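You operate a simulated robot arm through the tools that you are given. There is no shell and no other tool. Be economical: measure what you need, move in short steps, check, and stop when the job is done.

You run a simulated two-armed robot. Do the job below in one go: nothing can be reset, and whatever is moved stays where it is left.

TASK
Pick up the white roller from the narrow shelf of the tall rack with one hand, pass it to the other hand and put it on the green shelf of the tall rack.

The check looks at the end state, three seconds after you hand in, the way a careful person would. Anything else that was tipped, shoved, dropped, spilled or broken makes it a failure.

THE ROBOT
Two 7-joint arms with two-finger parallel grippers on one trunk, on a base that drives. Base frame: it is fixed to the floor where the robot stands at the start and does not move with it; the origin is under the middle of the robot, x ahead of it, y to its left, z up. Lengths are in m, angles in degrees, forces in N, time in s.
The left shoulder is at the start at [0.05, 0.177, 1.029], the right one opposite. Each reaches about 0.847 m from its shoulder. Places, roughly: green shelf of the tall rack [0.5, -0.1, 0.9]; white roller (3x3x12 cm) [0.7, 0.1, 1.3]. Payload 3.43 kg a hand.
The tool frame of a hand sits at the grasp point between the pads (the TCP): z along the fingers, y along the line on which they close. The tips reach 0.034 m beyond it. Largest opening 0.128 m; finger width 0.024, thickness 0.012; the body of the gripper, 0.048 by 0.13 m, starts 0.096 m behind the TCP.
Orientation is that of the tool frame in the base frame, as [roll, pitch, yaw] about the fixed x, y, z axes, in that order (R = Rz(yaw) Ry(pitch) Rx(roll)). With the fingers straight down and closing along the base's y, the tool's x points along the base's -x, its y along +y and its z along -z.

THE INTERFACE
- The arms move only by the tool nudge_tool. It takes "left_moves", "right_moves" or both (then of equal length, played together; a hand with none holds still); each is a list of rows, each a list of 7 numbers: the shift along the tool's x, y, z in units of 20 mm (1.0 is 20 mm), then the turn, a rotation vector about the tool's x, y, z in units of 5 degrees (1.0 is 5 degrees), then the finger opening in m, from 0 to 0.128. In form: [[dx, dy, dz, wx, wy, wz, hand], ...]. A call has 1 to 10 rows; each row shifts and turns the commanded pose from where the row before left it, along the tool's axes as they then stand. A call with a number of a shift or a turn outside -1 to 1 is refused whole. A row lasts 0.2 s, in which the tool goes at most 0.05 m and 8.6 degrees; a call with a longer step from one row to the next is refused whole, and so is a gripper value outside its range. Where a pose cannot be reached the arm comes as near as it can. A force on the tool above 40 N (or 10 N above the force at the start of the call, whichever is more), or a blocked arm, ends the call early, and 0.2 s more pass. The fingers move at their own pace (about 0.108 m/s each) and stop on an object; they squeeze with about 36 N. The grip force told is the motor's: it shows also when the fingers shut on nothing. Time passes only in rows, and 0.2 s behind the last, so rows that do not move let the fingers close. It gives the time, the measured TCP pose, the force on the tool (base axes), the opening and the grip force at its end, in the units of the frame above (readings bear some noise), with the torque about the TCP (base axes, N m) and any sound that the robot's microphone picked up.
- Cameras (640 x 400 px; columns grow to the right, rows downward): "scene" is now at [0.1455, -0.016, 1.2248]; the picture's right is [-0.18, -0.98, 0.00], its down [-0.26, 0.05, -0.96] and it looks along [0.95, -0.17, -0.26] (base axes); focal length 214 px, centre (320, 200). "left" rides on the left gripper at [0.076, 0.011, -0.16] in its tool frame; the picture's right is [-0.15, 0.99, 0.00], its down [-0.88, -0.13, -0.46] and it looks along [-0.45, -0.07, 0.89] (tool axes); focal length 234 px, centre (320, 200). "right" rides on the right gripper at [0.076, -0.011, -0.16] in its tool frame; the picture's right is [0.15, 0.99, 0.00], its down [-0.88, 0.13, -0.46] and it looks along [-0.45, 0.07, 0.89] (tool axes); focal length 234 px, centre (320, 200). There is no depth. A picture from a camera that has moved, and an enlarged one, comes with that camera's place and axes in the base frame and with its lens. The place of the scene camera against the robot may be out by one fixed shift of up to 0.025 m in any direction.
- camera(camera): a new picture of that camera. It takes no simulated time.
- move_column(by): slides the trunk up (or, below 0, down) by that many m; the arms and the scene camera ride with it, the base frame stays. It gives what a move gives, with no picture.
- drive_base(legs): drives the robot by 1 to 6 legs, each [ahead, turn to the left] in m and degrees, along the robot's own axes; the way and the turn of a leg run together, so that a leg with both is an arc; at most 1.5 m and 180 degrees a leg. The arms and the cameras ride along, it lands a little off, and it stops where it bumps. It gives what a move gives.
- turn_head(pan, tilt): turns the head with the scene camera to pan (to the left, within 80 degrees either way) and tilt (down, from -29 to 69), counted from straight ahead of the robot. It gives what a move gives.
- enlarge(camera, box): a new picture of the part [left, top, right, bottom] of that camera's present view, enlarged. It takes no simulated time.
- job_done(): hands the job in; it is judged then, once.

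Work in short steps. Places have to be worked out from the pictures, the camera data and where the tool is seen: move nearer, look again, correct. Check each grasp and each placing, and mend what went wrong. You have 120 turns and 92 pictures in all, those below and enlarged ones among them. Open the grippers and draw the arms clear of the work before you hand the job in, unless the task says otherwise; then end with one line.

The tools are called after ">>>" as a command line: name --argument value ..., lists and objects as JSON in quotes. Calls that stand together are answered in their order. nudge_tool: Moves the arms, as the interface text tells. Its arguments: {"type":"object","properties":{"left_moves":{"type":"array","items":{"type":"array","items":{"type":"number"}}},"right_moves":{"type":"array","items":{"type":"array","items":{"type":"number"}}}},"required":[]} The other tools are called the same way: move_column (by) slides the trunk up or down; drive_base (legs) drives the base; turn_head (pan, tilt) turns the head that bears the scene camera; camera (camera) takes a picture; enlarge (camera, box) takes an enlarged picture of a part of a camera's view; job_done () hands the job in.

At the start:

```text
time_s: 0.0
left_ee_pos: [0.3482, 0.2711, 0.9995]
left_orientation: [180.0, -0.1, -179.8]
left_wrist_force: [-0.4, 0.4, 0.4]
left_wrist_torque: [0.02, -0.02, 0.0]
left_gripper_width: 0.1279
left_grasp_force: 0.1
right_ee_pos: [0.3706, -0.0342, 0.9994]
right_orientation: [180.0, 0.0, 179.9]
right_wrist_force: [-0.1, 0.2, 0.8]
right_wrist_torque: [0.0, -0.02, 0.0]
right_gripper_width: 0.1279
right_grasp_force: 0.1
trunk travel left (down, up): [-0.2, 0.201]
robot x, y, heading: [0.0002, 0.0016, -0.2]
head pan, tilt: [-10.3, 15.2]
```

scene: 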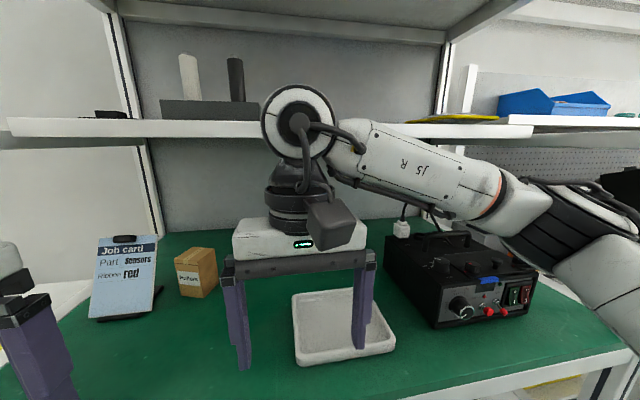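
right: 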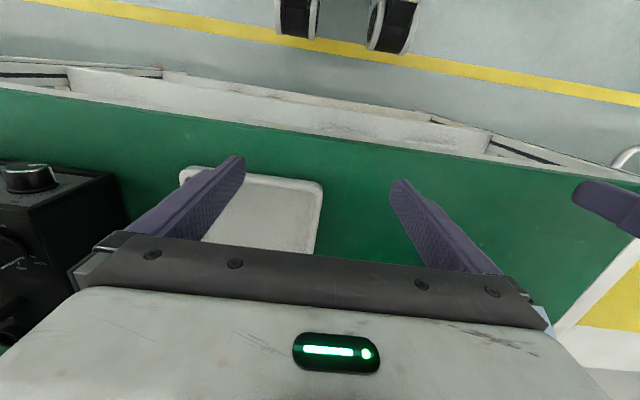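
left: 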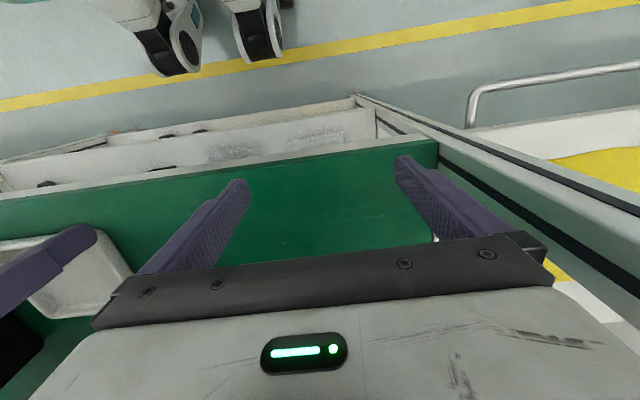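

I'll look closer at the roller and its surroundings first.

>>> enlarge --camera "scene" --box '[80, 20, 320, 170]'

>>> turn_head --pan 20 --tilt 0

>>> camera --camera "scene"

```text
2.67 times, centred on (200, 95) of scene
camera zoom: at [0.1455, -0.016, 1.2248], right [-0.18, -0.98, 0.0], down [-0.26, 0.05, -0.96], along [0.95, -0.17, -0.26], focal length 572 px, centre (640, 480)
```

zoom: 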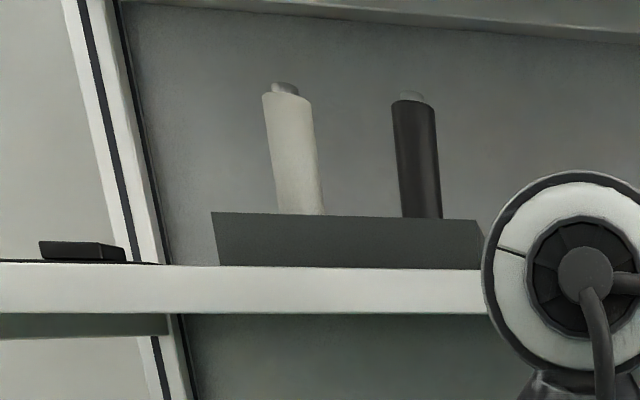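

```text
time_s: 0.9
left_ee_pos: [0.3489, 0.2697, 0.9994]
left_orientation: [-180.0, -0.1, -179.9]
left_wrist_force: [-0.2, -0.4, 0.0]
left_wrist_torque: [0.02, 0.0, 0.01]
left_gripper_width: 0.1282
left_grasp_force: 0.0
right_ee_pos: [0.3713, -0.0342, 1.0]
right_orientation: [-180.0, 0.0, 180.0]
right_wrist_force: [0.7, -0.2, 0.1]
right_wrist_torque: [0.0, 0.01, -0.02]
right_gripper_width: 0.1282
right_grasp_force: 0.1
trunk travel left (down, up): [-0.2, 0.201]
robot x, y, heading: [0.0019, 0.0004, 0.0]
head pan, tilt: [20.0, 0.0]
```

```text
87 pictures are left
camera scene: at [0.1382, 0.0313, 1.2493], right [0.34, -0.94, 0.0], down [0.0, 0.0, -1.0], along [0.94, 0.34, 0.0], focal length 214 px, centre (320, 200)
```

scene: 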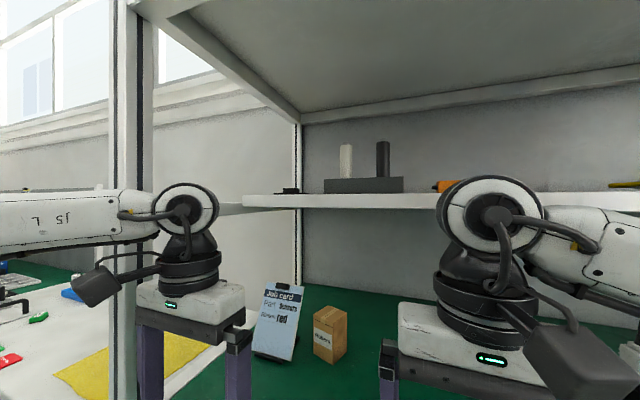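

The roller stands in a dark stand with a black neighbour; an upper board is overhead. I'll check the overhead board and the space to the sides before raising anything.

>>> turn_head --pan 20 --tilt -29

>>> camera --camera "scene"

>>> turn_head --pan 0 --tilt 35

>>> camera --camera "scene"

>>> turn_head --pan 75 --tilt 10

>>> camera --camera "scene"

```text
time_s: 1.9
left_ee_pos: [0.3483, 0.2698, 0.9996]
left_orientation: [180.0, 0.0, -179.9]
left_wrist_force: [-0.1, 0.9, 0.3]
left_wrist_torque: [0.01, 0.03, 0.02]
left_gripper_width: 0.1277
left_grasp_force: 0.1
right_ee_pos: [0.3717, -0.0346, 1.0005]
right_orientation: [179.9, 0.0, 179.9]
right_wrist_force: [0.1, -0.9, -0.1]
right_wrist_torque: [0.0, -0.01, 0.02]
right_gripper_width: 0.1281
right_grasp_force: 0.0
trunk travel left (down, up): [-0.2, 0.201]
robot x, y, heading: [-0.0021, -0.0001, -0.1]
head pan, tilt: [20.0, -28.6]
```

```text
86 pictures are left
camera scene: at [0.1166, 0.0235, 1.2894], right [0.34, -0.94, 0.0], down [0.45, 0.16, -0.88], along [0.82, 0.3, 0.48], focal length 214 px, centre (320, 200)
```

scene: 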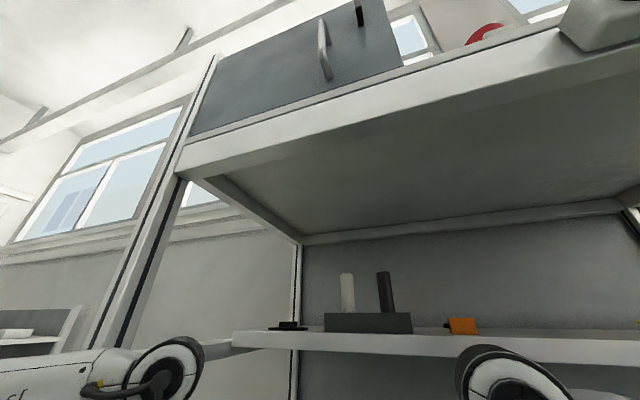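

```text
time_s: 3.2
left_ee_pos: [0.3481, 0.271, 0.9993]
left_orientation: [-179.9, -0.1, -179.9]
left_wrist_force: [-0.4, 0.5, 0.1]
left_wrist_torque: [0.04, -0.04, -0.04]
left_gripper_width: 0.1281
left_grasp_force: 0.1
right_ee_pos: [0.3705, -0.0353, 0.9987]
right_orientation: [179.9, 0.0, 179.9]
right_wrist_force: [0.4, 0.5, -0.4]
right_wrist_torque: [-0.01, 0.0, 0.02]
right_gripper_width: 0.1281
right_grasp_force: 0.1
trunk travel left (down, up): [-0.2, 0.201]
robot x, y, heading: [-0.0002, -0.0009, -0.0]
head pan, tilt: [0.0, 35.0]
```

```text
85 pictures are left
camera scene: at [0.1417, 0.0006, 1.1933], right [0.0, -1.0, 0.0], down [-0.57, 0.0, -0.82], along [0.82, 0.0, -0.57], focal length 214 px, centre (320, 200)
```

scene: 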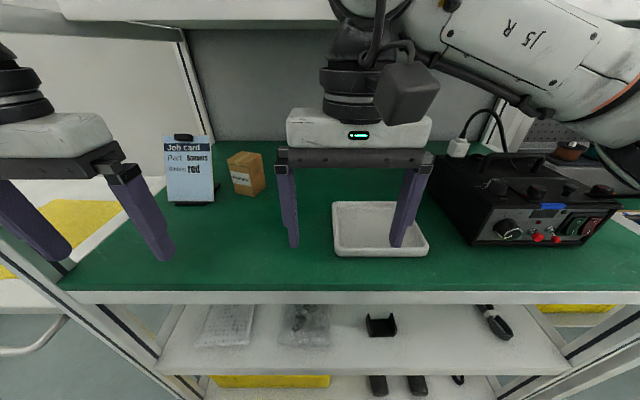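

```text
time_s: 4.7
left_ee_pos: [0.3477, 0.2695, 0.9997]
left_orientation: [179.9, 0.0, -179.8]
left_wrist_force: [1.1, -0.8, -0.7]
left_wrist_torque: [-0.01, 0.03, -0.01]
left_gripper_width: 0.1279
left_grasp_force: 0.0
right_ee_pos: [0.3708, -0.0342, 0.9992]
right_orientation: [180.0, 0.0, -180.0]
right_wrist_force: [0.2, -0.2, -0.3]
right_wrist_torque: [0.0, 0.02, -0.01]
right_gripper_width: 0.1279
right_grasp_force: 0.0
trunk travel left (down, up): [-0.2, 0.201]
robot x, y, heading: [-0.0028, -0.0017, -0.1]
head pan, tilt: [75.0, 10.0]
```

```text
84 pictures are left
camera scene: at [0.0777, 0.0904, 1.2333], right [0.97, -0.26, 0.0], down [-0.05, -0.17, -0.98], along [0.26, 0.95, -0.17], focal length 214 px, centre (320, 200)
```

scene: 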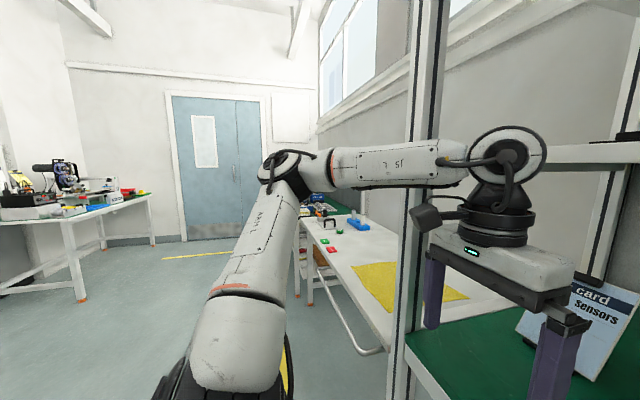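

Hands are in front of/inside the rack, with the overhead board at about z=1.55 and the left post near (0.34, 0.40). I'll back up 10 cm to give the elbows room, then raise the trunk.

>>> drive_base --legs '[[-0.1, 0]]'

>>> move_column --by 0.17

>>> turn_head --pan 10 --tilt 15

>>> camera --camera "scene"

```text
time_s: 5.8
left_ee_pos: [0.2502, 0.2704, 1.0006]
left_orientation: [180.0, 0.1, -179.9]
left_wrist_force: [-0.2, 0.1, -0.7]
left_wrist_torque: [0.03, -0.03, 0.05]
left_gripper_width: 0.128
left_grasp_force: 0.0
right_ee_pos: [0.2727, -0.0339, 0.9999]
right_orientation: [-180.0, 0.0, -180.0]
right_wrist_force: [0.0, -0.3, 0.2]
right_wrist_torque: [0.03, -0.02, -0.01]
right_gripper_width: 0.1282
right_grasp_force: 0.1
trunk travel left (down, up): [-0.2, 0.201]
robot x, y, heading: [-0.0966, 0.0023, 0.0]
head pan, tilt: [75.0, 10.0]
```

```text
time_s: 7.8
left_ee_pos: [0.251, 0.2711, 1.1696]
left_orientation: [-179.9, 0.0, -179.9]
left_wrist_force: [0.0, -0.4, -0.2]
left_wrist_torque: [0.03, 0.03, 0.02]
left_gripper_width: 0.1283
left_grasp_force: 0.2
right_ee_pos: [0.2741, -0.0346, 1.1693]
right_orientation: [-180.0, 0.0, -180.0]
right_wrist_force: [0.1, 0.3, 0.0]
right_wrist_torque: [0.01, 0.03, -0.01]
right_gripper_width: 0.128
right_grasp_force: 0.1
trunk travel left (down, up): [-0.37, 0.031]
robot x, y, heading: [-0.0977, 0.0003, -0.1]
head pan, tilt: [75.0, 10.0]
```

```text
time_s: 9.1
left_ee_pos: [0.2503, 0.2696, 1.1706]
left_orientation: [179.9, 0.0, -179.9]
left_wrist_force: [0.2, -0.4, 0.2]
left_wrist_torque: [-0.01, -0.03, -0.01]
left_gripper_width: 0.1279
left_grasp_force: 0.1
right_ee_pos: [0.2732, -0.0344, 1.1703]
right_orientation: [-180.0, 0.0, -179.9]
right_wrist_force: [0.0, 0.4, -1.1]
right_wrist_torque: [0.01, 0.03, 0.0]
right_gripper_width: 0.128
right_grasp_force: 0.0
trunk travel left (down, up): [-0.37, 0.031]
robot x, y, heading: [-0.0967, -0.0038, -0.1]
head pan, tilt: [10.0, 15.0]
```

```text
83 pictures are left
camera scene: at [0.0484, 0.017, 1.3952], right [0.18, -0.98, 0.0], down [-0.25, -0.05, -0.97], along [0.95, 0.17, -0.26], focal length 214 px, centre (320, 200)
```

scene: 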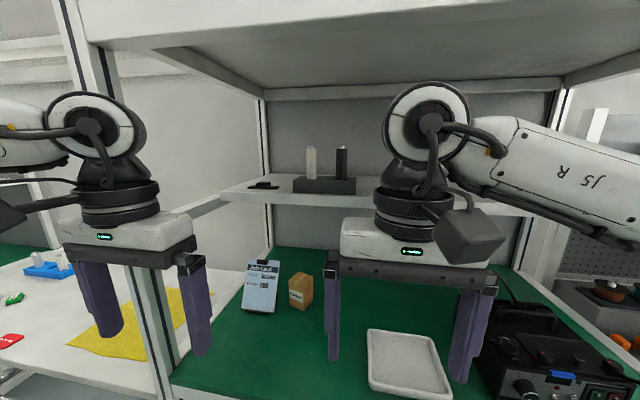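

Triangulating the views puts the roller at about (0.64, 0.148), z 1.265–1.385, with the narrow shelf's front edge near x=0.555. I'll swing the left hand to point forward about its wrist while shifting the right hand aside.

>>> nudge_tool --left_moves '[[-0.87, -0.34, 0, 0, -1, 0, 0.128], [-0.87, -0.34, 0, 0, -1, 0, 0.128], [-0.87, -0.34, 0, 0, -1, 0, 0.128], [-0.87, -0.34, 0, 0, -1, 0, 0.128], [-0.87, -0.34, 0, 0, -1, 0, 0.128], [-0.87, -0.34, 0, 0, -1, 0, 0.128], [-0.87, -0.34, 0, 0, -1, 0, 0.128], [-0.87, -0.34, 0, 0, -1, 0, 0.128], [-0.87, -0.34, 0, 0, -1, 0, 0.128]]' --right_moves '[[0, -0.7, 0, 0, 0, 0, 0.128], [0, -0.7, 0, 0, 0, 0, 0.128], [0, -0.7, 0, 0, 0, 0, 0.128], [0, -0.7, 0, 0, 0, 0, 0.128], [0, -0.7, 0, 0, 0, 0, 0.128], [0, -0.7, 0, 0, 0, 0, 0.128], [0, -0.7, 0, 0, 0, 0, 0.128], [0, -0.7, 0, 0, 0, 0, 0.128], [0, -0.7, 0, 0, 0, 0, 0.128]]'

>>> camera --camera "scene"

>>> camera --camera "left"

```text
time_s: 11.1
left_ee_pos: [0.3943, 0.2095, 1.2227]
left_orientation: [180.0, 45.1, -179.8]
left_wrist_force: [0.0, 0.3, 0.4]
left_wrist_torque: [0.0, -0.03, 0.0]
left_gripper_width: 0.1281
left_grasp_force: 0.1
right_ee_pos: [0.2741, -0.1595, 1.1701]
right_orientation: [180.0, 0.1, 180.0]
right_wrist_force: [-0.3, 1.2, 0.5]
right_wrist_torque: [0.04, 0.01, 0.01]
right_gripper_width: 0.128
right_grasp_force: 0.1
trunk travel left (down, up): [-0.37, 0.031]
robot x, y, heading: [-0.0972, -0.0036, 0.2]
head pan, tilt: [10.0, 15.0]
```

```text
82 pictures are left
camera scene: at [0.0483, 0.0163, 1.3952], right [0.17, -0.98, 0.0], down [-0.25, -0.04, -0.97], along [0.95, 0.17, -0.26], focal length 214 px, centre (320, 200)
```

scene: 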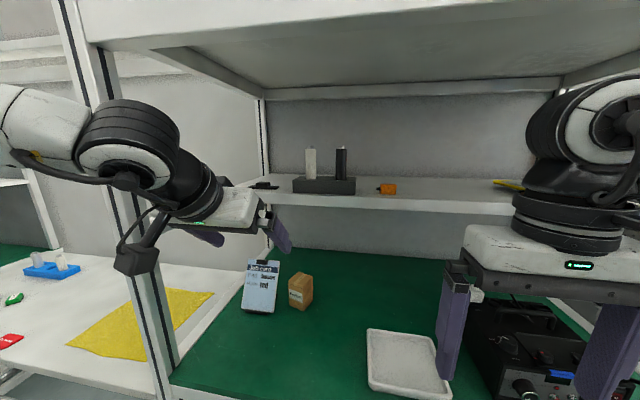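

```text
81 pictures are left
camera left: at [0.2292, 0.2213, 1.2809], right [0.1, 0.99, 0.1], down [0.3, -0.13, 0.95], along [0.95, -0.06, -0.31], focal length 234 px, centre (320, 200)
```

left: 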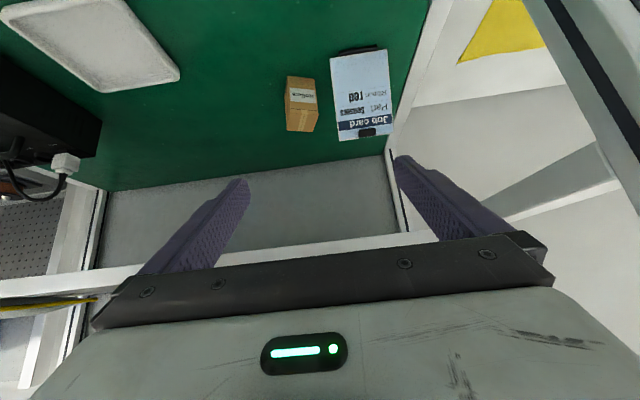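

Going well. Continuing the second half of the swing to point fully forward, in front of the shelf edge.

>>> nudge_tool --left_moves '[[-0.87, -0.34, 0, 0, -1, 0, 0.128], [-0.87, -0.34, 0, 0, -1, 0, 0.128], [-0.87, -0.34, 0, 0, -1, 0, 0.128], [-0.87, -0.34, 0, 0, -1, 0, 0.128], [-0.87, -0.34, 0, 0, -1, 0, 0.128], [-0.87, -0.34, 0, 0, -1, 0, 0.128], [-0.87, -0.34, 0, 0, -1, 0, 0.128], [-0.87, -0.34, 0, 0, -1, 0, 0.128], [-0.87, -0.34, 0, 0, -1, 0, 0.128]]'

>>> camera --camera "scene"

>>> camera --camera "left"

```text
time_s: 13.1
left_ee_pos: [0.4581, 0.1482, 1.3627]
left_orientation: [-18.7, 89.9, -18.5]
left_wrist_force: [0.3, 0.3, 0.6]
left_wrist_torque: [0.0, -0.03, 0.0]
left_gripper_width: 0.1283
left_grasp_force: 0.1
right_ee_pos: [0.2743, -0.1603, 1.1693]
right_orientation: [180.0, 0.0, -179.9]
right_wrist_force: [-0.4, -0.5, -1.2]
right_wrist_torque: [-0.01, -0.03, 0.02]
right_gripper_width: 0.1279
right_grasp_force: 0.0
trunk travel left (down, up): [-0.37, 0.031]
robot x, y, heading: [-0.0943, 0.0032, 0.2]
head pan, tilt: [10.0, 15.0]
```

```text
80 pictures are left
camera scene: at [0.0486, 0.0169, 1.3952], right [0.17, -0.98, 0.0], down [-0.26, -0.05, -0.97], along [0.95, 0.17, -0.26], focal length 214 px, centre (320, 200)
```

scene: 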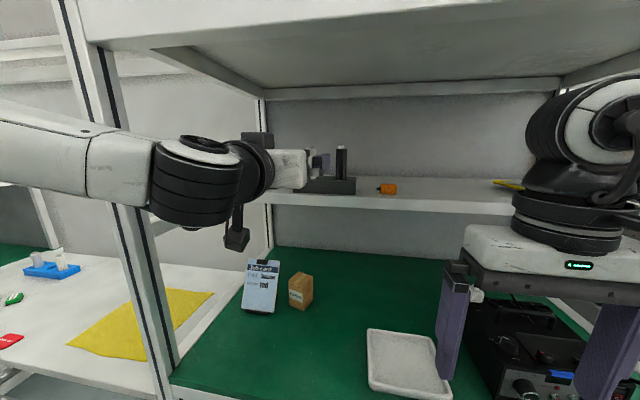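

```text
79 pictures are left
camera left: at [0.299, 0.1595, 1.2842], right [0.0, 0.99, 0.15], down [-0.46, -0.13, 0.88], along [0.89, -0.06, 0.45], focal length 234 px, centre (320, 200)
```

left: 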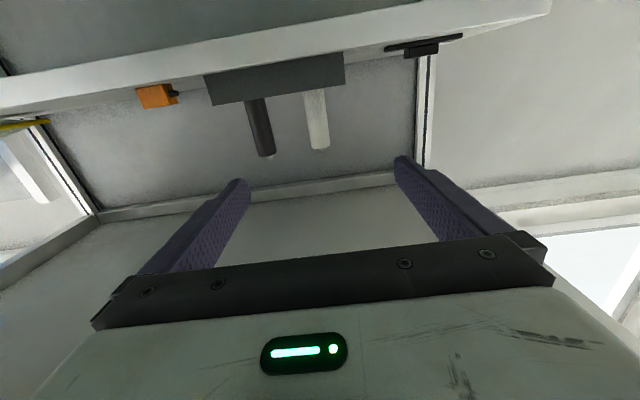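

The hand points straight ahead at y≈0.148, and the left camera agrees the roller is on that line; the black neighbour is ~6.5 cm to the right, so I'll narrow the opening, lower 1 cm and advance partway.

>>> nudge_tool --left_moves '[[0.5, 0, 0, 0, 0, 0, 0.058], [0, 0, 0, 0, 0, 0, 0.058], [0, 0, 0, 0, 0, 0, 0.058], [0, 0, 1, 0, 0, 0, 0.058], [0, 0, 1, 0, 0, 0, 0.058], [0, 0, 1, 0, 0, 0, 0.058], [0, 0, 1, 0, 0, 0, 0.058]]'

>>> camera --camera "left"

>>> enlarge --camera "scene" --box '[220, 100, 420, 225]'

```text
time_s: 14.7
left_ee_pos: [0.5392, 0.1494, 1.3514]
left_orientation: [-120.0, 90.0, -119.9]
left_wrist_force: [0.0, 0.6, 0.4]
left_wrist_torque: [0.01, -0.03, 0.0]
left_gripper_width: 0.0579
left_grasp_force: 0.1
right_ee_pos: [0.2741, -0.1608, 1.1694]
right_orientation: [180.0, -0.1, -179.9]
right_wrist_force: [-0.4, 0.0, -0.1]
right_wrist_torque: [-0.02, -0.03, -0.01]
right_gripper_width: 0.1279
right_grasp_force: 0.0
trunk travel left (down, up): [-0.37, 0.031]
robot x, y, heading: [-0.096, -0.0017, 0.2]
head pan, tilt: [10.0, 15.0]
```

```text
78 pictures are left
camera left: at [0.3812, 0.1614, 1.2747], right [0.0, 0.99, 0.15], down [-0.46, -0.13, 0.88], along [0.89, -0.06, 0.45], focal length 234 px, centre (320, 200)
```

left: 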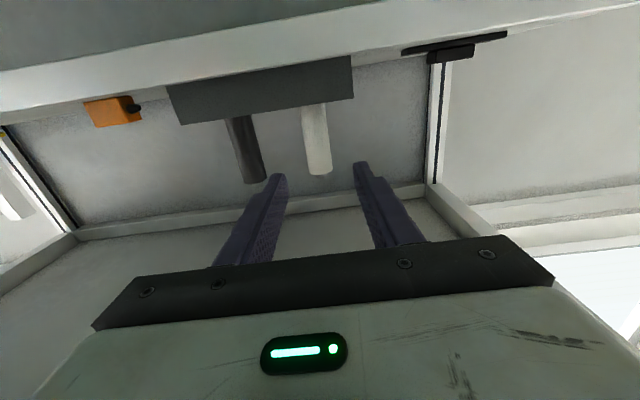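

```text
3.20 times, centred on (320, 162) of scene
camera zoom: at [0.049, 0.017, 1.3951], right [0.17, -0.98, 0.0], down [-0.26, -0.05, -0.97], along [0.95, 0.17, -0.26], focal length 686 px, centre (320, 320)
```

zoom: 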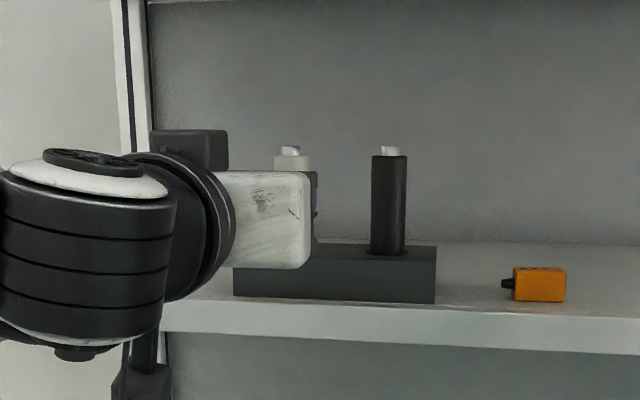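

The rollers sit in holes in a solid block, so I must lift straight up. Re-triangulated, the roller is at x≈0.66, y≈0.147; advancing to straddle it.

>>> nudge_tool --left_moves '[[0, -0.1, 1, 0, 0, 0, 0.058], [0, 0, 1, 0, 0, 0, 0.058], [0, 0, 1, 0, 0, 0, 0.058], [0, 0, 1, 0, 0, 0, 0.058], [0, 0, 1, 0, 0, 0, 0.058]]'

>>> camera --camera "left"

>>> enlarge --camera "scene" --box '[220, 100, 420, 225]'

```text
time_s: 15.9
left_ee_pos: [0.6002, 0.1465, 1.3502]
left_orientation: [-63.1, 90.0, -63.0]
left_wrist_force: [0.4, -1.0, -0.4]
left_wrist_torque: [0.0, 0.01, -0.01]
left_gripper_width: 0.0581
left_grasp_force: 0.0
left hand out of reach, approached as far as the arm can: row 4, 5
right_ee_pos: [0.2743, -0.1607, 1.1702]
right_orientation: [-179.9, 0.0, -180.0]
right_wrist_force: [0.0, -1.3, -0.1]
right_wrist_torque: [-0.02, 0.0, 0.0]
right_gripper_width: 0.1281
right_grasp_force: 0.0
trunk travel left (down, up): [-0.37, 0.031]
robot x, y, heading: [-0.0985, -0.0007, -0.2]
head pan, tilt: [10.0, 15.0]
```

```text
76 pictures are left
camera left: at [0.4406, 0.1588, 1.2741], right [0.0, 0.99, 0.15], down [-0.46, -0.13, 0.88], along [0.89, -0.06, 0.45], focal length 234 px, centre (320, 200)
```

left: 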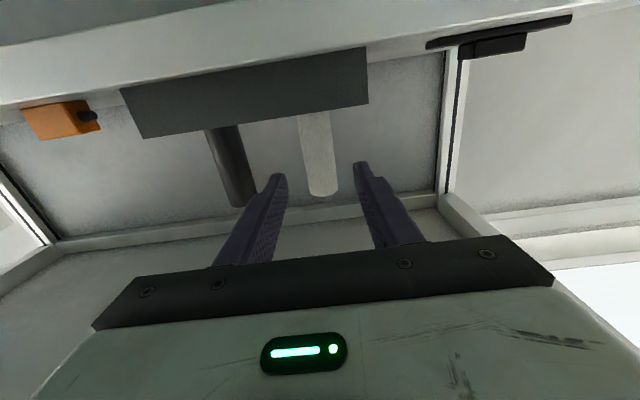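

```text
3.20 times, centred on (320, 162) of scene
camera zoom: at [0.0488, 0.017, 1.3951], right [0.17, -0.98, 0.0], down [-0.26, -0.05, -0.97], along [0.95, 0.17, -0.26], focal length 686 px, centre (320, 320)
```

zoom: 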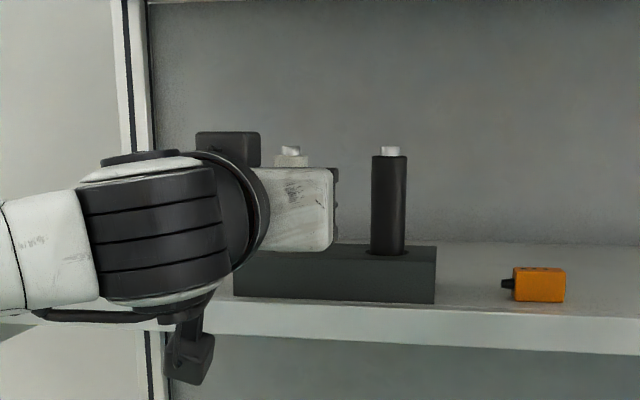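

The left arm ran out of reach at x=0.60. I'll pull back, drive the base forward ~8 cm, and check alignment again.

>>> nudge_tool --left_moves '[[0, 0, -1, 0, 0, 0, 0.058], [0, 0, -1, 0, 0, 0, 0.058], [0, 0, -1, 0, 0, 0, 0.058], [0, 0, -1, 0, 0, 0, 0.058], [0, 0, -1, 0, 0, 0, 0.058]]'

>>> drive_base --legs '[[0.085, 0]]'

>>> camera --camera "left"

>>> camera --camera "scene"

```text
time_s: 17.1
left_ee_pos: [0.4984, 0.1483, 1.3514]
left_orientation: [-41.2, 90.0, -41.0]
left_wrist_force: [-0.3, -0.1, 0.8]
left_wrist_torque: [0.01, 0.03, 0.0]
left_gripper_width: 0.058
left_grasp_force: 0.1
right_ee_pos: [0.2738, -0.1599, 1.1696]
right_orientation: [180.0, 0.1, -179.9]
right_wrist_force: [0.1, -0.9, -1.5]
right_wrist_torque: [-0.01, -0.02, 0.01]
right_gripper_width: 0.1279
right_grasp_force: 0.1
trunk travel left (down, up): [-0.37, 0.031]
robot x, y, heading: [-0.097, 0.0011, 0.2]
head pan, tilt: [10.0, 15.0]
```

```text
time_s: 18.2
left_ee_pos: [0.5833, 0.1461, 1.3499]
left_orientation: [71.1, 89.9, 71.2]
left_wrist_force: [1.2, 0.2, -0.6]
left_wrist_torque: [0.0, -0.04, 0.0]
left_gripper_width: 0.0578
left_grasp_force: 0.1
right_ee_pos: [0.3597, -0.1611, 1.1691]
right_orientation: [180.0, -0.1, 179.9]
right_wrist_force: [0.8, -0.6, -0.2]
right_wrist_torque: [-0.01, 0.03, -0.01]
right_gripper_width: 0.1281
right_grasp_force: 0.0
trunk travel left (down, up): [-0.37, 0.031]
robot x, y, heading: [-0.0132, 0.0, -0.2]
head pan, tilt: [10.0, 15.0]
```

```text
74 pictures are left
camera left: at [0.4248, 0.1586, 1.274], right [0.0, 0.99, 0.15], down [-0.46, -0.13, 0.88], along [0.89, -0.07, 0.45], focal length 234 px, centre (320, 200)
```

left: 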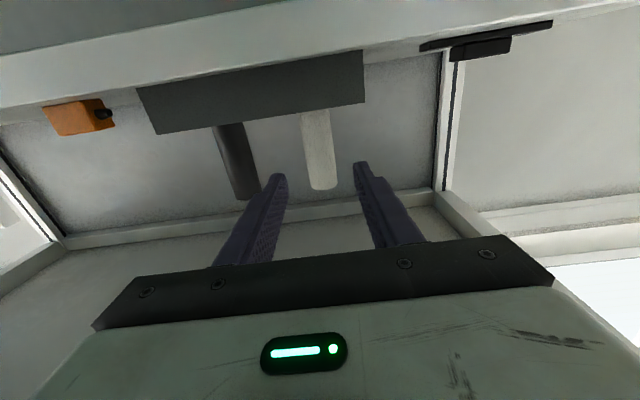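

```text
73 pictures are left
camera scene: at [0.1335, 0.0168, 1.3951], right [0.17, -0.98, 0.0], down [-0.26, -0.04, -0.97], along [0.95, 0.17, -0.26], focal length 214 px, centre (320, 200)
```

scene: 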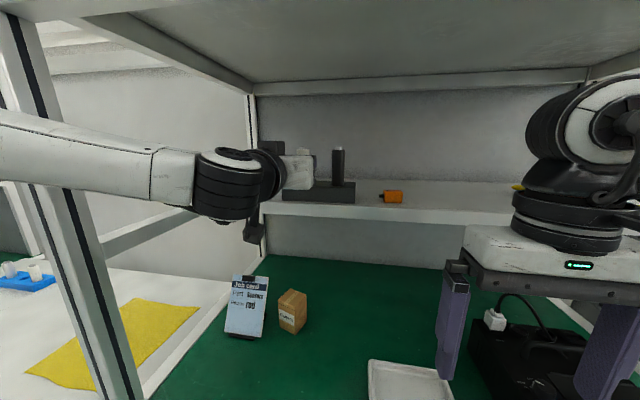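

Base moved 8.5 cm; the roller is centred between the fingers. Advancing 6 cm.

>>> nudge_tool --left_moves '[[0, 0.1, 0.6, 0, 0, 0, 0.058], [0, 0, 0.6, 0, 0, 0, 0.058], [0, 0, 0.6, 0, 0, 0, 0.058], [0, 0, 0.6, 0, 0, 0, 0.058], [0, 0, 0.6, 0, 0, 0, 0.058]]'

>>> camera --camera "left"

>>> enlarge --camera "scene" --box '[220, 100, 420, 225]'

```text
time_s: 19.4
left_ee_pos: [0.6427, 0.1478, 1.349]
left_orientation: [-106.4, 90.0, -106.4]
left_wrist_force: [0.3, -0.5, 0.4]
left_wrist_torque: [-0.02, 0.0, 0.01]
left_gripper_width: 0.0578
left_grasp_force: 0.1
right_ee_pos: [0.3586, -0.1599, 1.1686]
right_orientation: [-179.9, 0.0, 179.8]
right_wrist_force: [-0.2, 0.5, -0.8]
right_wrist_torque: [0.01, 0.01, 0.05]
right_gripper_width: 0.1279
right_grasp_force: 0.1
trunk travel left (down, up): [-0.37, 0.031]
robot x, y, heading: [-0.0143, 0.0, 0.1]
head pan, tilt: [10.0, 15.0]
```

```text
72 pictures are left
camera left: at [0.4843, 0.1603, 1.2723], right [0.0, 0.99, 0.15], down [-0.46, -0.13, 0.88], along [0.89, -0.07, 0.45], focal length 234 px, centre (320, 200)
```

left: 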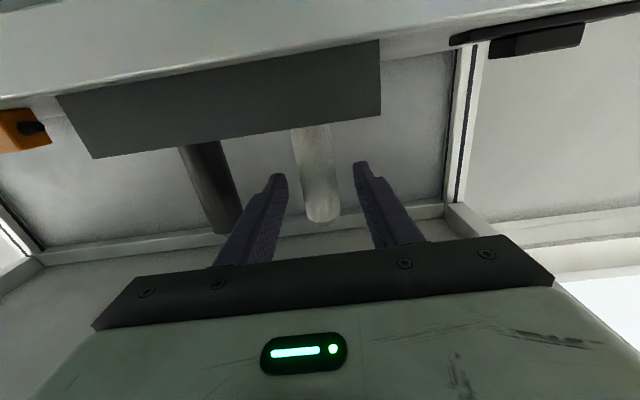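

```text
3.20 times, centred on (320, 162) of scene
camera zoom: at [0.133, 0.0169, 1.3951], right [0.17, -0.98, 0.0], down [-0.26, -0.04, -0.97], along [0.95, 0.17, -0.26], focal length 686 px, centre (320, 320)
```

zoom: 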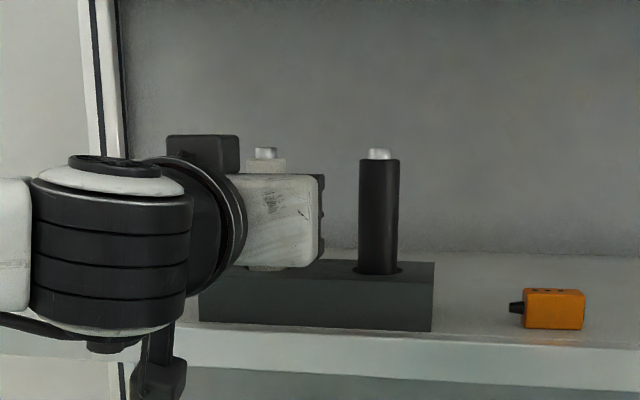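

Triangulation with the nearer view gives roller x≈0.656, y≈0.146, top z≈1.379. Advancing the last 1.3 cm and closing.

>>> nudge_tool --left_moves '[[0, -0.05, 0.65, 0, 0, 0, 0.058], [0, 0, 0, 0, 0, 0, 0.04], [0, 0, 0, 0, 0, 0, 0.0], [0, 0, 0, 0, 0, 0, 0.0], [0, 0, 0, 0, 0, 0, 0.0], [0, 0, 0, 0, 0, 0, 0.0]]'

>>> camera --camera "left"

```text
time_s: 20.8
left_ee_pos: [0.6557, 0.1477, 1.3494]
left_orientation: [-19.8, 89.9, -19.8]
left_wrist_force: [-0.3, 0.4, -1.7]
left_wrist_torque: [-0.03, -0.02, 0.0]
left_gripper_width: 0.0286
left_grasp_force: 35.8
right_ee_pos: [0.3595, -0.1599, 1.1685]
right_orientation: [-180.0, 0.0, 179.8]
right_wrist_force: [-0.6, 0.9, 0.0]
right_wrist_torque: [-0.03, 0.03, 0.0]
right_gripper_width: 0.128
right_grasp_force: 0.1
trunk travel left (down, up): [-0.37, 0.031]
robot x, y, heading: [-0.0113, -0.0022, 0.1]
head pan, tilt: [10.0, 15.0]
```

```text
70 pictures are left
camera left: at [0.4969, 0.1592, 1.2732], right [0.0, 0.99, 0.15], down [-0.46, -0.13, 0.88], along [0.89, -0.07, 0.45], focal length 234 px, centre (320, 200)
```

left: 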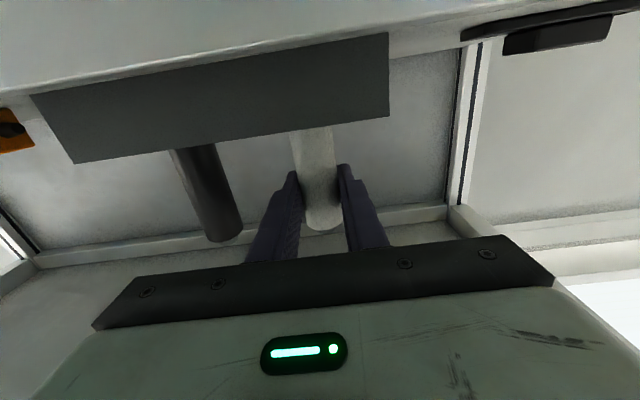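

Grip is firm (width 0.0286 m, 36 N). Lifting straight up 6 cm in small steps.

>>> nudge_tool --left_moves '[[-0.5, 0, 0, 0, 0, 0, 0.0], [-0.5, 0, 0, 0, 0, 0, 0.0], [-0.5, 0, 0, 0, 0, 0, 0.0], [-0.5, 0, 0, 0, 0, 0, 0.0], [-0.5, 0, 0, 0, 0, 0, 0.0], [-0.5, 0, 0, 0, 0, 0, 0.0]]'

>>> enlarge --camera "scene" --box '[220, 100, 420, 225]'

>>> camera --camera "left"

```text
time_s: 22.2
left_ee_pos: [0.657, 0.1485, 1.4119]
left_orientation: [-163.5, 90.0, -163.4]
left_wrist_force: [0.1, -0.7, -0.1]
left_wrist_torque: [-0.02, 0.03, -0.02]
left_gripper_width: 0.0289
left_grasp_force: 36.1
right_ee_pos: [0.3591, -0.1608, 1.1683]
right_orientation: [-179.9, 0.0, 180.0]
right_wrist_force: [0.5, 0.0, 0.3]
right_wrist_torque: [0.04, 0.0, -0.01]
right_gripper_width: 0.1281
right_grasp_force: 0.1
trunk travel left (down, up): [-0.37, 0.031]
robot x, y, heading: [-0.0122, 0.0006, 0.1]
head pan, tilt: [10.0, 15.0]
```

```text
3.20 times, centred on (320, 162) of scene
camera zoom: at [0.1328, 0.0169, 1.3952], right [0.17, -0.98, 0.0], down [-0.26, -0.04, -0.97], along [0.95, 0.17, -0.26], focal length 686 px, centre (320, 320)
```

zoom: 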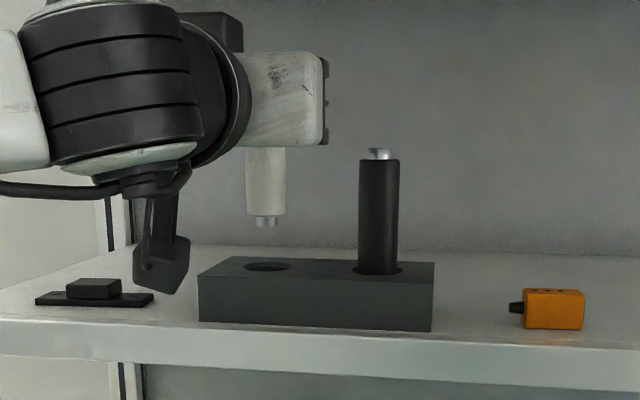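

```text
68 pictures are left
camera left: at [0.4978, 0.1602, 1.3347], right [0.0, 0.99, 0.15], down [-0.46, -0.13, 0.88], along [0.89, -0.07, 0.45], focal length 234 px, centre (320, 200)
```

left: 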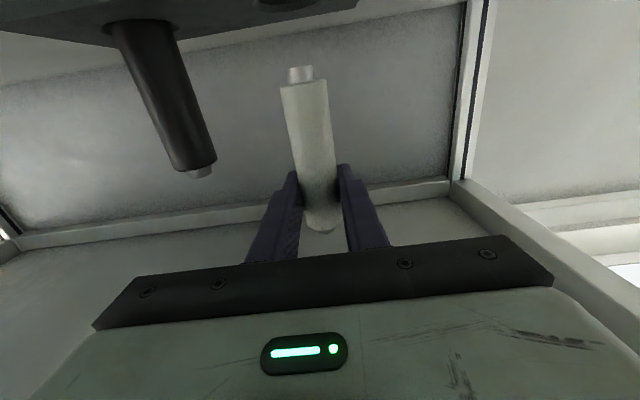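

The roller is out of its hole, neighbour untouched, small pins on both ends (so I'll lay it down later). Lift 1 cm more, then drive straight back 0.28 m with the arm frozen.

>>> nudge_tool --left_moves '[[-0.5, 0, 0, 0, 0, 0, 0.0], [0, 0, 0, 0, 0, 0, 0.0]]'

>>> drive_base --legs '[[-0.28, 0]]'

>>> camera --camera "scene"

```text
time_s: 22.8
left_ee_pos: [0.6561, 0.1522, 1.421]
left_orientation: [-35.0, 90.0, -35.0]
left_wrist_force: [-0.3, 0.2, -1.3]
left_wrist_torque: [0.01, 0.01, 0.02]
left_gripper_width: 0.0288
left_grasp_force: 36.2
left hand out of reach, approached as far as the arm can: row 1
right_ee_pos: [0.3579, -0.1606, 1.1681]
right_orientation: [-180.0, -0.1, -180.0]
right_wrist_force: [-0.3, 0.4, -0.1]
right_wrist_torque: [-0.04, -0.01, 0.02]
right_gripper_width: 0.128
right_grasp_force: 0.1
trunk travel left (down, up): [-0.37, 0.031]
robot x, y, heading: [-0.014, 0.002, -0.1]
head pan, tilt: [10.0, 15.0]
```

```text
time_s: 24.7
left_ee_pos: [0.3778, 0.1517, 1.4216]
left_orientation: [-19.3, 89.9, -19.2]
left_wrist_force: [-0.7, -0.1, -0.8]
left_wrist_torque: [0.01, 0.02, 0.02]
left_gripper_width: 0.0287
left_grasp_force: 36.2
right_ee_pos: [0.0804, -0.1595, 1.1682]
right_orientation: [-180.0, 0.0, -180.0]
right_wrist_force: [-1.0, 0.4, 0.1]
right_wrist_torque: [-0.01, -0.05, -0.04]
right_gripper_width: 0.1281
right_grasp_force: 0.1
trunk travel left (down, up): [-0.37, 0.031]
robot x, y, heading: [-0.2872, 0.0025, 0.3]
head pan, tilt: [10.0, 15.0]
```

```text
67 pictures are left
camera scene: at [-0.1461, 0.0169, 1.3953], right [0.18, -0.98, 0.0], down [-0.25, -0.05, -0.97], along [0.95, 0.17, -0.26], focal length 214 px, centre (320, 200)
```

scene: 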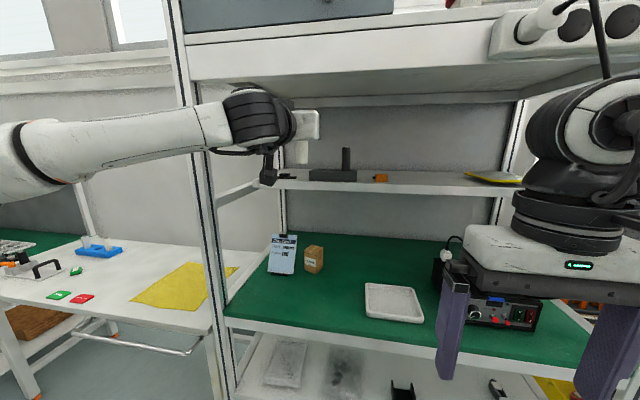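

Clear of the rack shelf. Now bring the left hand back, down and slightly inward in front of the rack, then start rolling it so the roller lies horizontally with the free end toward the right hand.

>>> nudge_tool --left_moves '[[0.3, -0.36, -1, 0, 0, 0, 0.0], [1, -0.36, -0.9, 0, 0, 0, 0.0], [1, -0.36, -0.9, 0, 0, 0, 0.0], [1, -0.36, -0.9, 0, 0, 0, 0.0], [1, -0.36, -0.9, 0, 0, 0, 0.0], [1, -0.36, -0.9, 0, 0, 0, 0.0], [1, -0.36, -0.9, 0, 0, 0, 0.0]]'

>>> nudge_tool --left_moves '[[0, 0, 0, 0, 0, -1, 0.0], [0, 0, 0, 0, 0, -1, 0.0], [0, 0, 0, 0, 0, -1, 0.0], [0, 0, 0, 0, 0, -1, 0.0], [0, 0, 0, 0, 0, -1, 0.0], [0, 0, 0, 0, 0, -1, 0.0], [0, 0, 0, 0, 0, -1, 0.0], [0, 0, 0, 0, 0, -1, 0.0], [0, 0, 0, 0, 0, -1, 0.0]]'

>>> camera --camera "scene"

```text
time_s: 26.3
left_ee_pos: [0.2521, 0.1027, 1.294]
left_orientation: [-104.1, 89.9, -104.0]
left_wrist_force: [0.0, 0.4, -1.5]
left_wrist_torque: [-0.04, -0.01, 0.0]
left_gripper_width: 0.0285
left_grasp_force: 35.9
right_ee_pos: [0.0804, -0.1604, 1.1688]
right_orientation: [179.9, 0.0, -179.8]
right_wrist_force: [0.6, -0.7, 0.2]
right_wrist_torque: [-0.01, 0.02, 0.01]
right_gripper_width: 0.1278
right_grasp_force: 0.0
trunk travel left (down, up): [-0.37, 0.031]
robot x, y, heading: [-0.2923, -0.0012, 0.1]
head pan, tilt: [10.0, 15.0]
```

```text
time_s: 28.3
left_ee_pos: [0.2508, 0.102, 1.2946]
left_orientation: [-90.1, 44.9, -89.9]
left_wrist_force: [-0.6, 0.2, -0.4]
left_wrist_torque: [0.02, -0.02, -0.02]
left_gripper_width: 0.0289
left_grasp_force: 36.0
right_ee_pos: [0.0803, -0.1603, 1.1686]
right_orientation: [180.0, 0.0, 179.9]
right_wrist_force: [0.8, 0.6, 0.6]
right_wrist_torque: [-0.03, 0.0, -0.01]
right_gripper_width: 0.1281
right_grasp_force: 0.0
trunk travel left (down, up): [-0.37, 0.031]
robot x, y, heading: [-0.2869, 0.0034, 0.2]
head pan, tilt: [10.0, 15.0]
```

```text
66 pictures are left
camera scene: at [-0.1455, 0.0169, 1.3952], right [0.18, -0.98, 0.0], down [-0.25, -0.05, -0.97], along [0.95, 0.17, -0.26], focal length 214 px, centre (320, 200)
```

scene: 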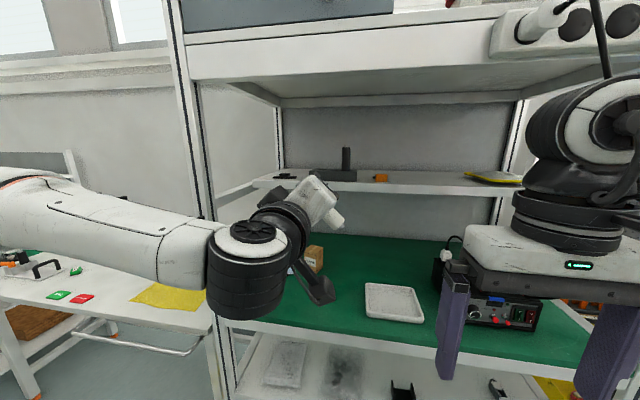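

Rolling as planned. Finish the left roll while turning the right hand 90° (closing line to base x) and raising it.

>>> nudge_tool --left_moves '[[0, 0, 0, 0, 0, -1, 0.0], [0, 0, 0, 0, 0, -1, 0.0], [0, 0, 0, 0, 0, -1, 0.0], [0, 0, 0, 0, 0, -1, 0.0], [0, 0, 0, 0, 0, -1, 0.0], [0, 0, 0, 0, 0, -1, 0.0], [0, 0, 0, 0, 0, -1, 0.0], [0, 0, 0, 0, 0, -1, 0.0], [0, 0, 0, 0, 0, -1, 0.0]]' --right_moves '[[0, 0, -0.6, 0, 0, -1, 0.1], [0, 0, -0.6, 0, 0, -1, 0.1], [0, 0, -0.6, 0, 0, -1, 0.1], [0, 0, -0.6, 0, 0, -1, 0.1], [0, 0, -0.6, 0, 0, -1, 0.1], [0, 0, -0.6, 0, 0, -1, 0.1], [0, 0, -0.6, 0, 0, -1, 0.1], [0, 0, -0.6, 0, 0, -1, 0.1], [0, 0, -0.6, 0, 0, -1, 0.1]]'

>>> nudge_tool --right_moves '[[0, 0, -0.6, 0, 0, -1, 0.08], [0, 0, -0.6, 0, 0, -1, 0.08], [0, 0, -0.6, 0, 0, -1, 0.08], [0, 0, -0.6, 0, 0, -1, 0.08], [0, 0, -0.6, 0, 0, -1, 0.08], [0, 0, -0.6, 0, 0, -1, 0.08], [0, 0, -0.6, 0, 0, -1, 0.08], [0, 0, -0.6, 0, 0, -1, 0.08], [0, 0, -0.6, 0, 0, -1, 0.08]]'

>>> camera --camera "scene"

>>> camera --camera "right"

>>> camera --camera "left"

```text
time_s: 30.3
left_ee_pos: [0.2492, 0.1021, 1.2954]
left_orientation: [-90.1, -0.1, -89.8]
left_wrist_force: [0.3, -1.4, -1.1]
left_wrist_torque: [0.04, 0.02, -0.02]
left_gripper_width: 0.0286
left_grasp_force: 35.9
right_ee_pos: [0.0805, -0.1605, 1.277]
right_orientation: [180.0, 0.0, -134.9]
right_wrist_force: [0.1, 0.8, -0.4]
right_wrist_torque: [-0.03, 0.0, 0.0]
right_gripper_width: 0.0998
right_grasp_force: 0.1
trunk travel left (down, up): [-0.37, 0.031]
robot x, y, heading: [-0.2944, -0.0047, -0.1]
head pan, tilt: [10.0, 15.0]
```

```text
time_s: 32.3
left_ee_pos: [0.2513, 0.101, 1.2946]
left_orientation: [-90.0, 0.0, -89.7]
left_wrist_force: [0.6, 0.5, -1.5]
left_wrist_torque: [0.01, 0.0, 0.0]
left_gripper_width: 0.0288
left_grasp_force: 36.3
right_ee_pos: [-0.0322, -0.0859, 1.2826]
right_orientation: [-180.0, -0.1, -90.0]
right_wrist_force: [-0.3, -0.1, -0.4]
right_wrist_torque: [-0.01, -0.02, 0.0]
right_gripper_width: 0.0803
right_grasp_force: 0.1
right hand out of reach, approached as far as the arm can: row 3, 4, 5, 6, 7, 8, 9
trunk travel left (down, up): [-0.37, 0.031]
robot x, y, heading: [-0.2907, 0.0009, 0.1]
head pan, tilt: [10.0, 15.0]
```

```text
65 pictures are left
camera scene: at [-0.1456, 0.0171, 1.3952], right [0.18, -0.98, 0.0], down [-0.25, -0.05, -0.97], along [0.95, 0.17, -0.26], focal length 214 px, centre (320, 200)
```

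scene: 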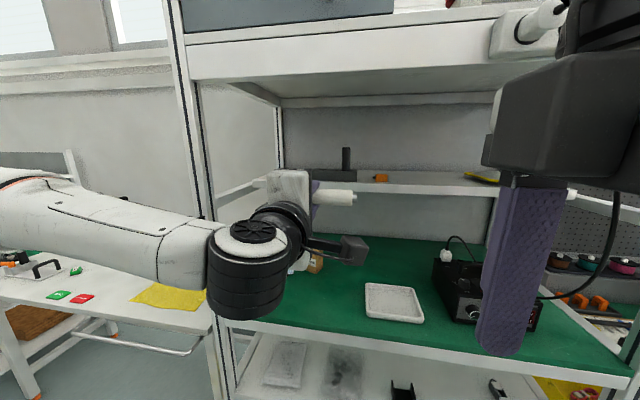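

```text
64 pictures are left
camera right: at [-0.0208, -0.1613, 1.4429], right [-0.99, -0.15, 0.0], down [-0.13, 0.88, 0.46], along [-0.07, 0.45, -0.89], focal length 234 px, centre (320, 200)
```

right: 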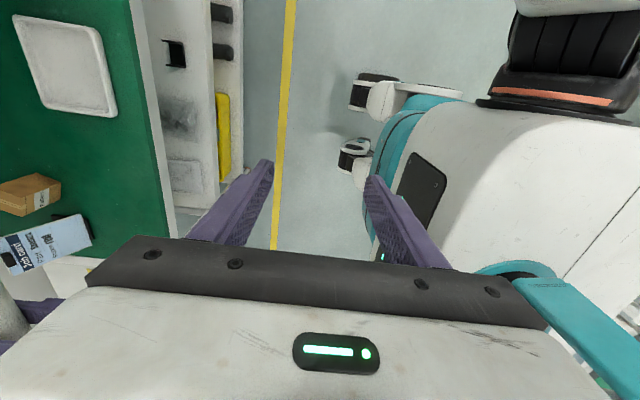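

```text
63 pictures are left
camera left: at [0.0919, 0.0261, 1.283], right [0.0, 0.15, -0.99], down [-0.46, 0.88, 0.13], along [0.89, 0.45, 0.07], focal length 234 px, centre (320, 200)
```

left: 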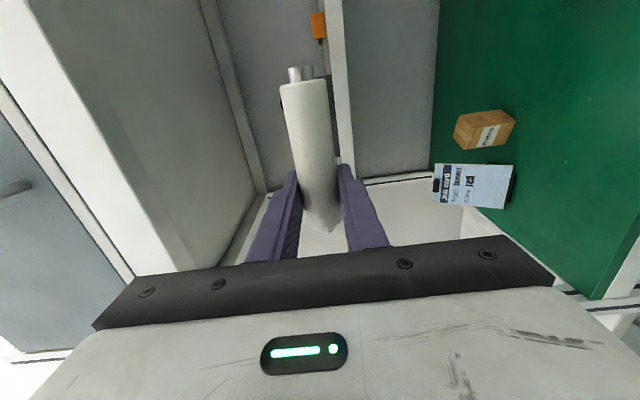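

The right hand hit its upper workspace limit near the body. I'll lower the left hand (with the roller) to z≈1.13 and move the right hand out and forward to a more comfortable zone.

>>> nudge_tool --left_moves '[[0, 1, 0, 0, 0, 0, 0.0], [0, 1, 0, 0, 0, 0, 0.0], [0, 1, 0, 0, 0, 0, 0.0], [0, 1, 0, 0, 0, 0, 0.0], [0, 1, 0, 0, 0, 0, 0.0], [0, 1, 0, 0, 0, 0, 0.0], [0, 1, 0, 0, 0, 0, 0.0], [0, 1, 0, 0, 0, 0, 0.0]]' --right_moves '[[1, 0, 0, 0, 0, 0, 0.08], [1, -0.5, 0, 0, 0, 0, 0.08], [0.5, -1, 0.4, 0, 0, 0, 0.08], [0.5, -1, 0.4, 0, 0, 0, 0.08], [0, -1, 0.4, 0, 0, 0, 0.08], [0, -1, 0.4, 0, 0, 0, 0.08], [0, -1, 0.2, 0, 0, 0, 0.08], [0, -1, 0, 0, 0, 0, 0.08]]'

>>> camera --camera "scene"

>>> camera --camera "right"

```text
time_s: 34.1
left_ee_pos: [0.2359, 0.1327, 1.2154]
left_orientation: [-90.4, 0.0, -89.7]
left_wrist_force: [0.4, 0.0, -0.9]
left_wrist_torque: [0.04, 0.0, -0.02]
left_gripper_width: 0.0285
left_grasp_force: 36.3
left hand out of reach, approached as far as the arm can: row 3, 4, 5, 6, 7, 8
right_ee_pos: [0.0096, -0.0965, 1.1988]
right_orientation: [180.0, 0.0, -90.1]
right_wrist_force: [0.2, -0.1, 0.5]
right_wrist_torque: [-0.05, 0.01, 0.0]
right_gripper_width: 0.0801
right_grasp_force: 0.1
right hand out of reach, approached as far as the arm can: row 1, 2, 3, 4, 5, 6, 7, 8
trunk travel left (down, up): [-0.37, 0.031]
robot x, y, heading: [-0.2886, -0.0014, 0.5]
head pan, tilt: [10.0, 15.0]
```

```text
62 pictures are left
camera scene: at [-0.1454, 0.017, 1.3952], right [0.18, -0.98, 0.0], down [-0.26, -0.05, -0.97], along [0.95, 0.17, -0.26], focal length 214 px, centre (320, 200)
```

scene: 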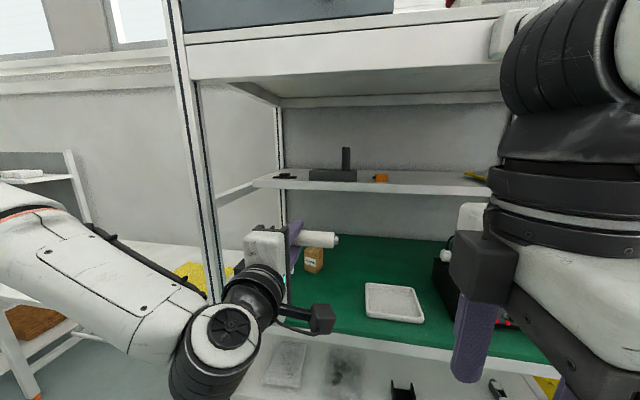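

```text
61 pictures are left
camera right: at [0.021, -0.1718, 1.3601], right [-0.99, -0.15, 0.0], down [-0.13, 0.88, 0.46], along [-0.07, 0.45, -0.89], focal length 234 px, centre (320, 200)
```

right: 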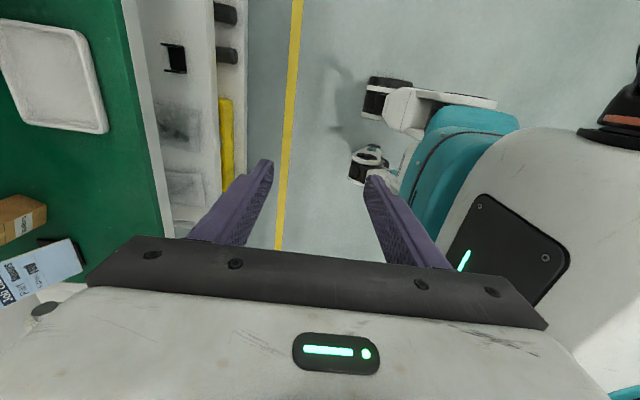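

Both arms ran into joint-limit regions. Trying the right hand alone: down and forward to recover mobility.

>>> nudge_tool --right_moves '[[0, -0.5, 1, 0, 0, 0, 0.08], [0, -0.5, 1, 0, 0, 0, 0.08], [0, -1, 0.5, 0, 0, 0, 0.08], [0, -1, 0, 0, 0, 0, 0.08], [0, -1, 0, 0, 0, 0, 0.08], [0, -1, 0, 0, 0, 0, 0.08], [0, -1, 0, 0, 0, 0, 0.08], [0, -1, 0, 0, 0, 0, 0.08]]'

```text
time_s: 35.9
left_ee_pos: [0.2362, 0.1321, 1.2139]
left_orientation: [-90.4, 0.0, -89.6]
left_wrist_force: [0.5, -0.1, -0.3]
left_wrist_torque: [0.02, 0.0, 0.02]
left_gripper_width: 0.0286
left_grasp_force: 36.5
right_ee_pos: [0.0408, -0.0568, 1.1321]
right_orientation: [179.9, 0.0, -90.1]
right_wrist_force: [0.6, -0.6, 0.5]
right_wrist_torque: [0.0, 0.02, 0.02]
right_gripper_width: 0.0799
right_grasp_force: 0.1
right hand out of reach, approached as far as the arm can: row 2, 3, 4, 5, 6, 7, 8
trunk travel left (down, up): [-0.37, 0.031]
robot x, y, heading: [-0.2899, -0.0016, -0.1]
head pan, tilt: [10.0, 15.0]
```

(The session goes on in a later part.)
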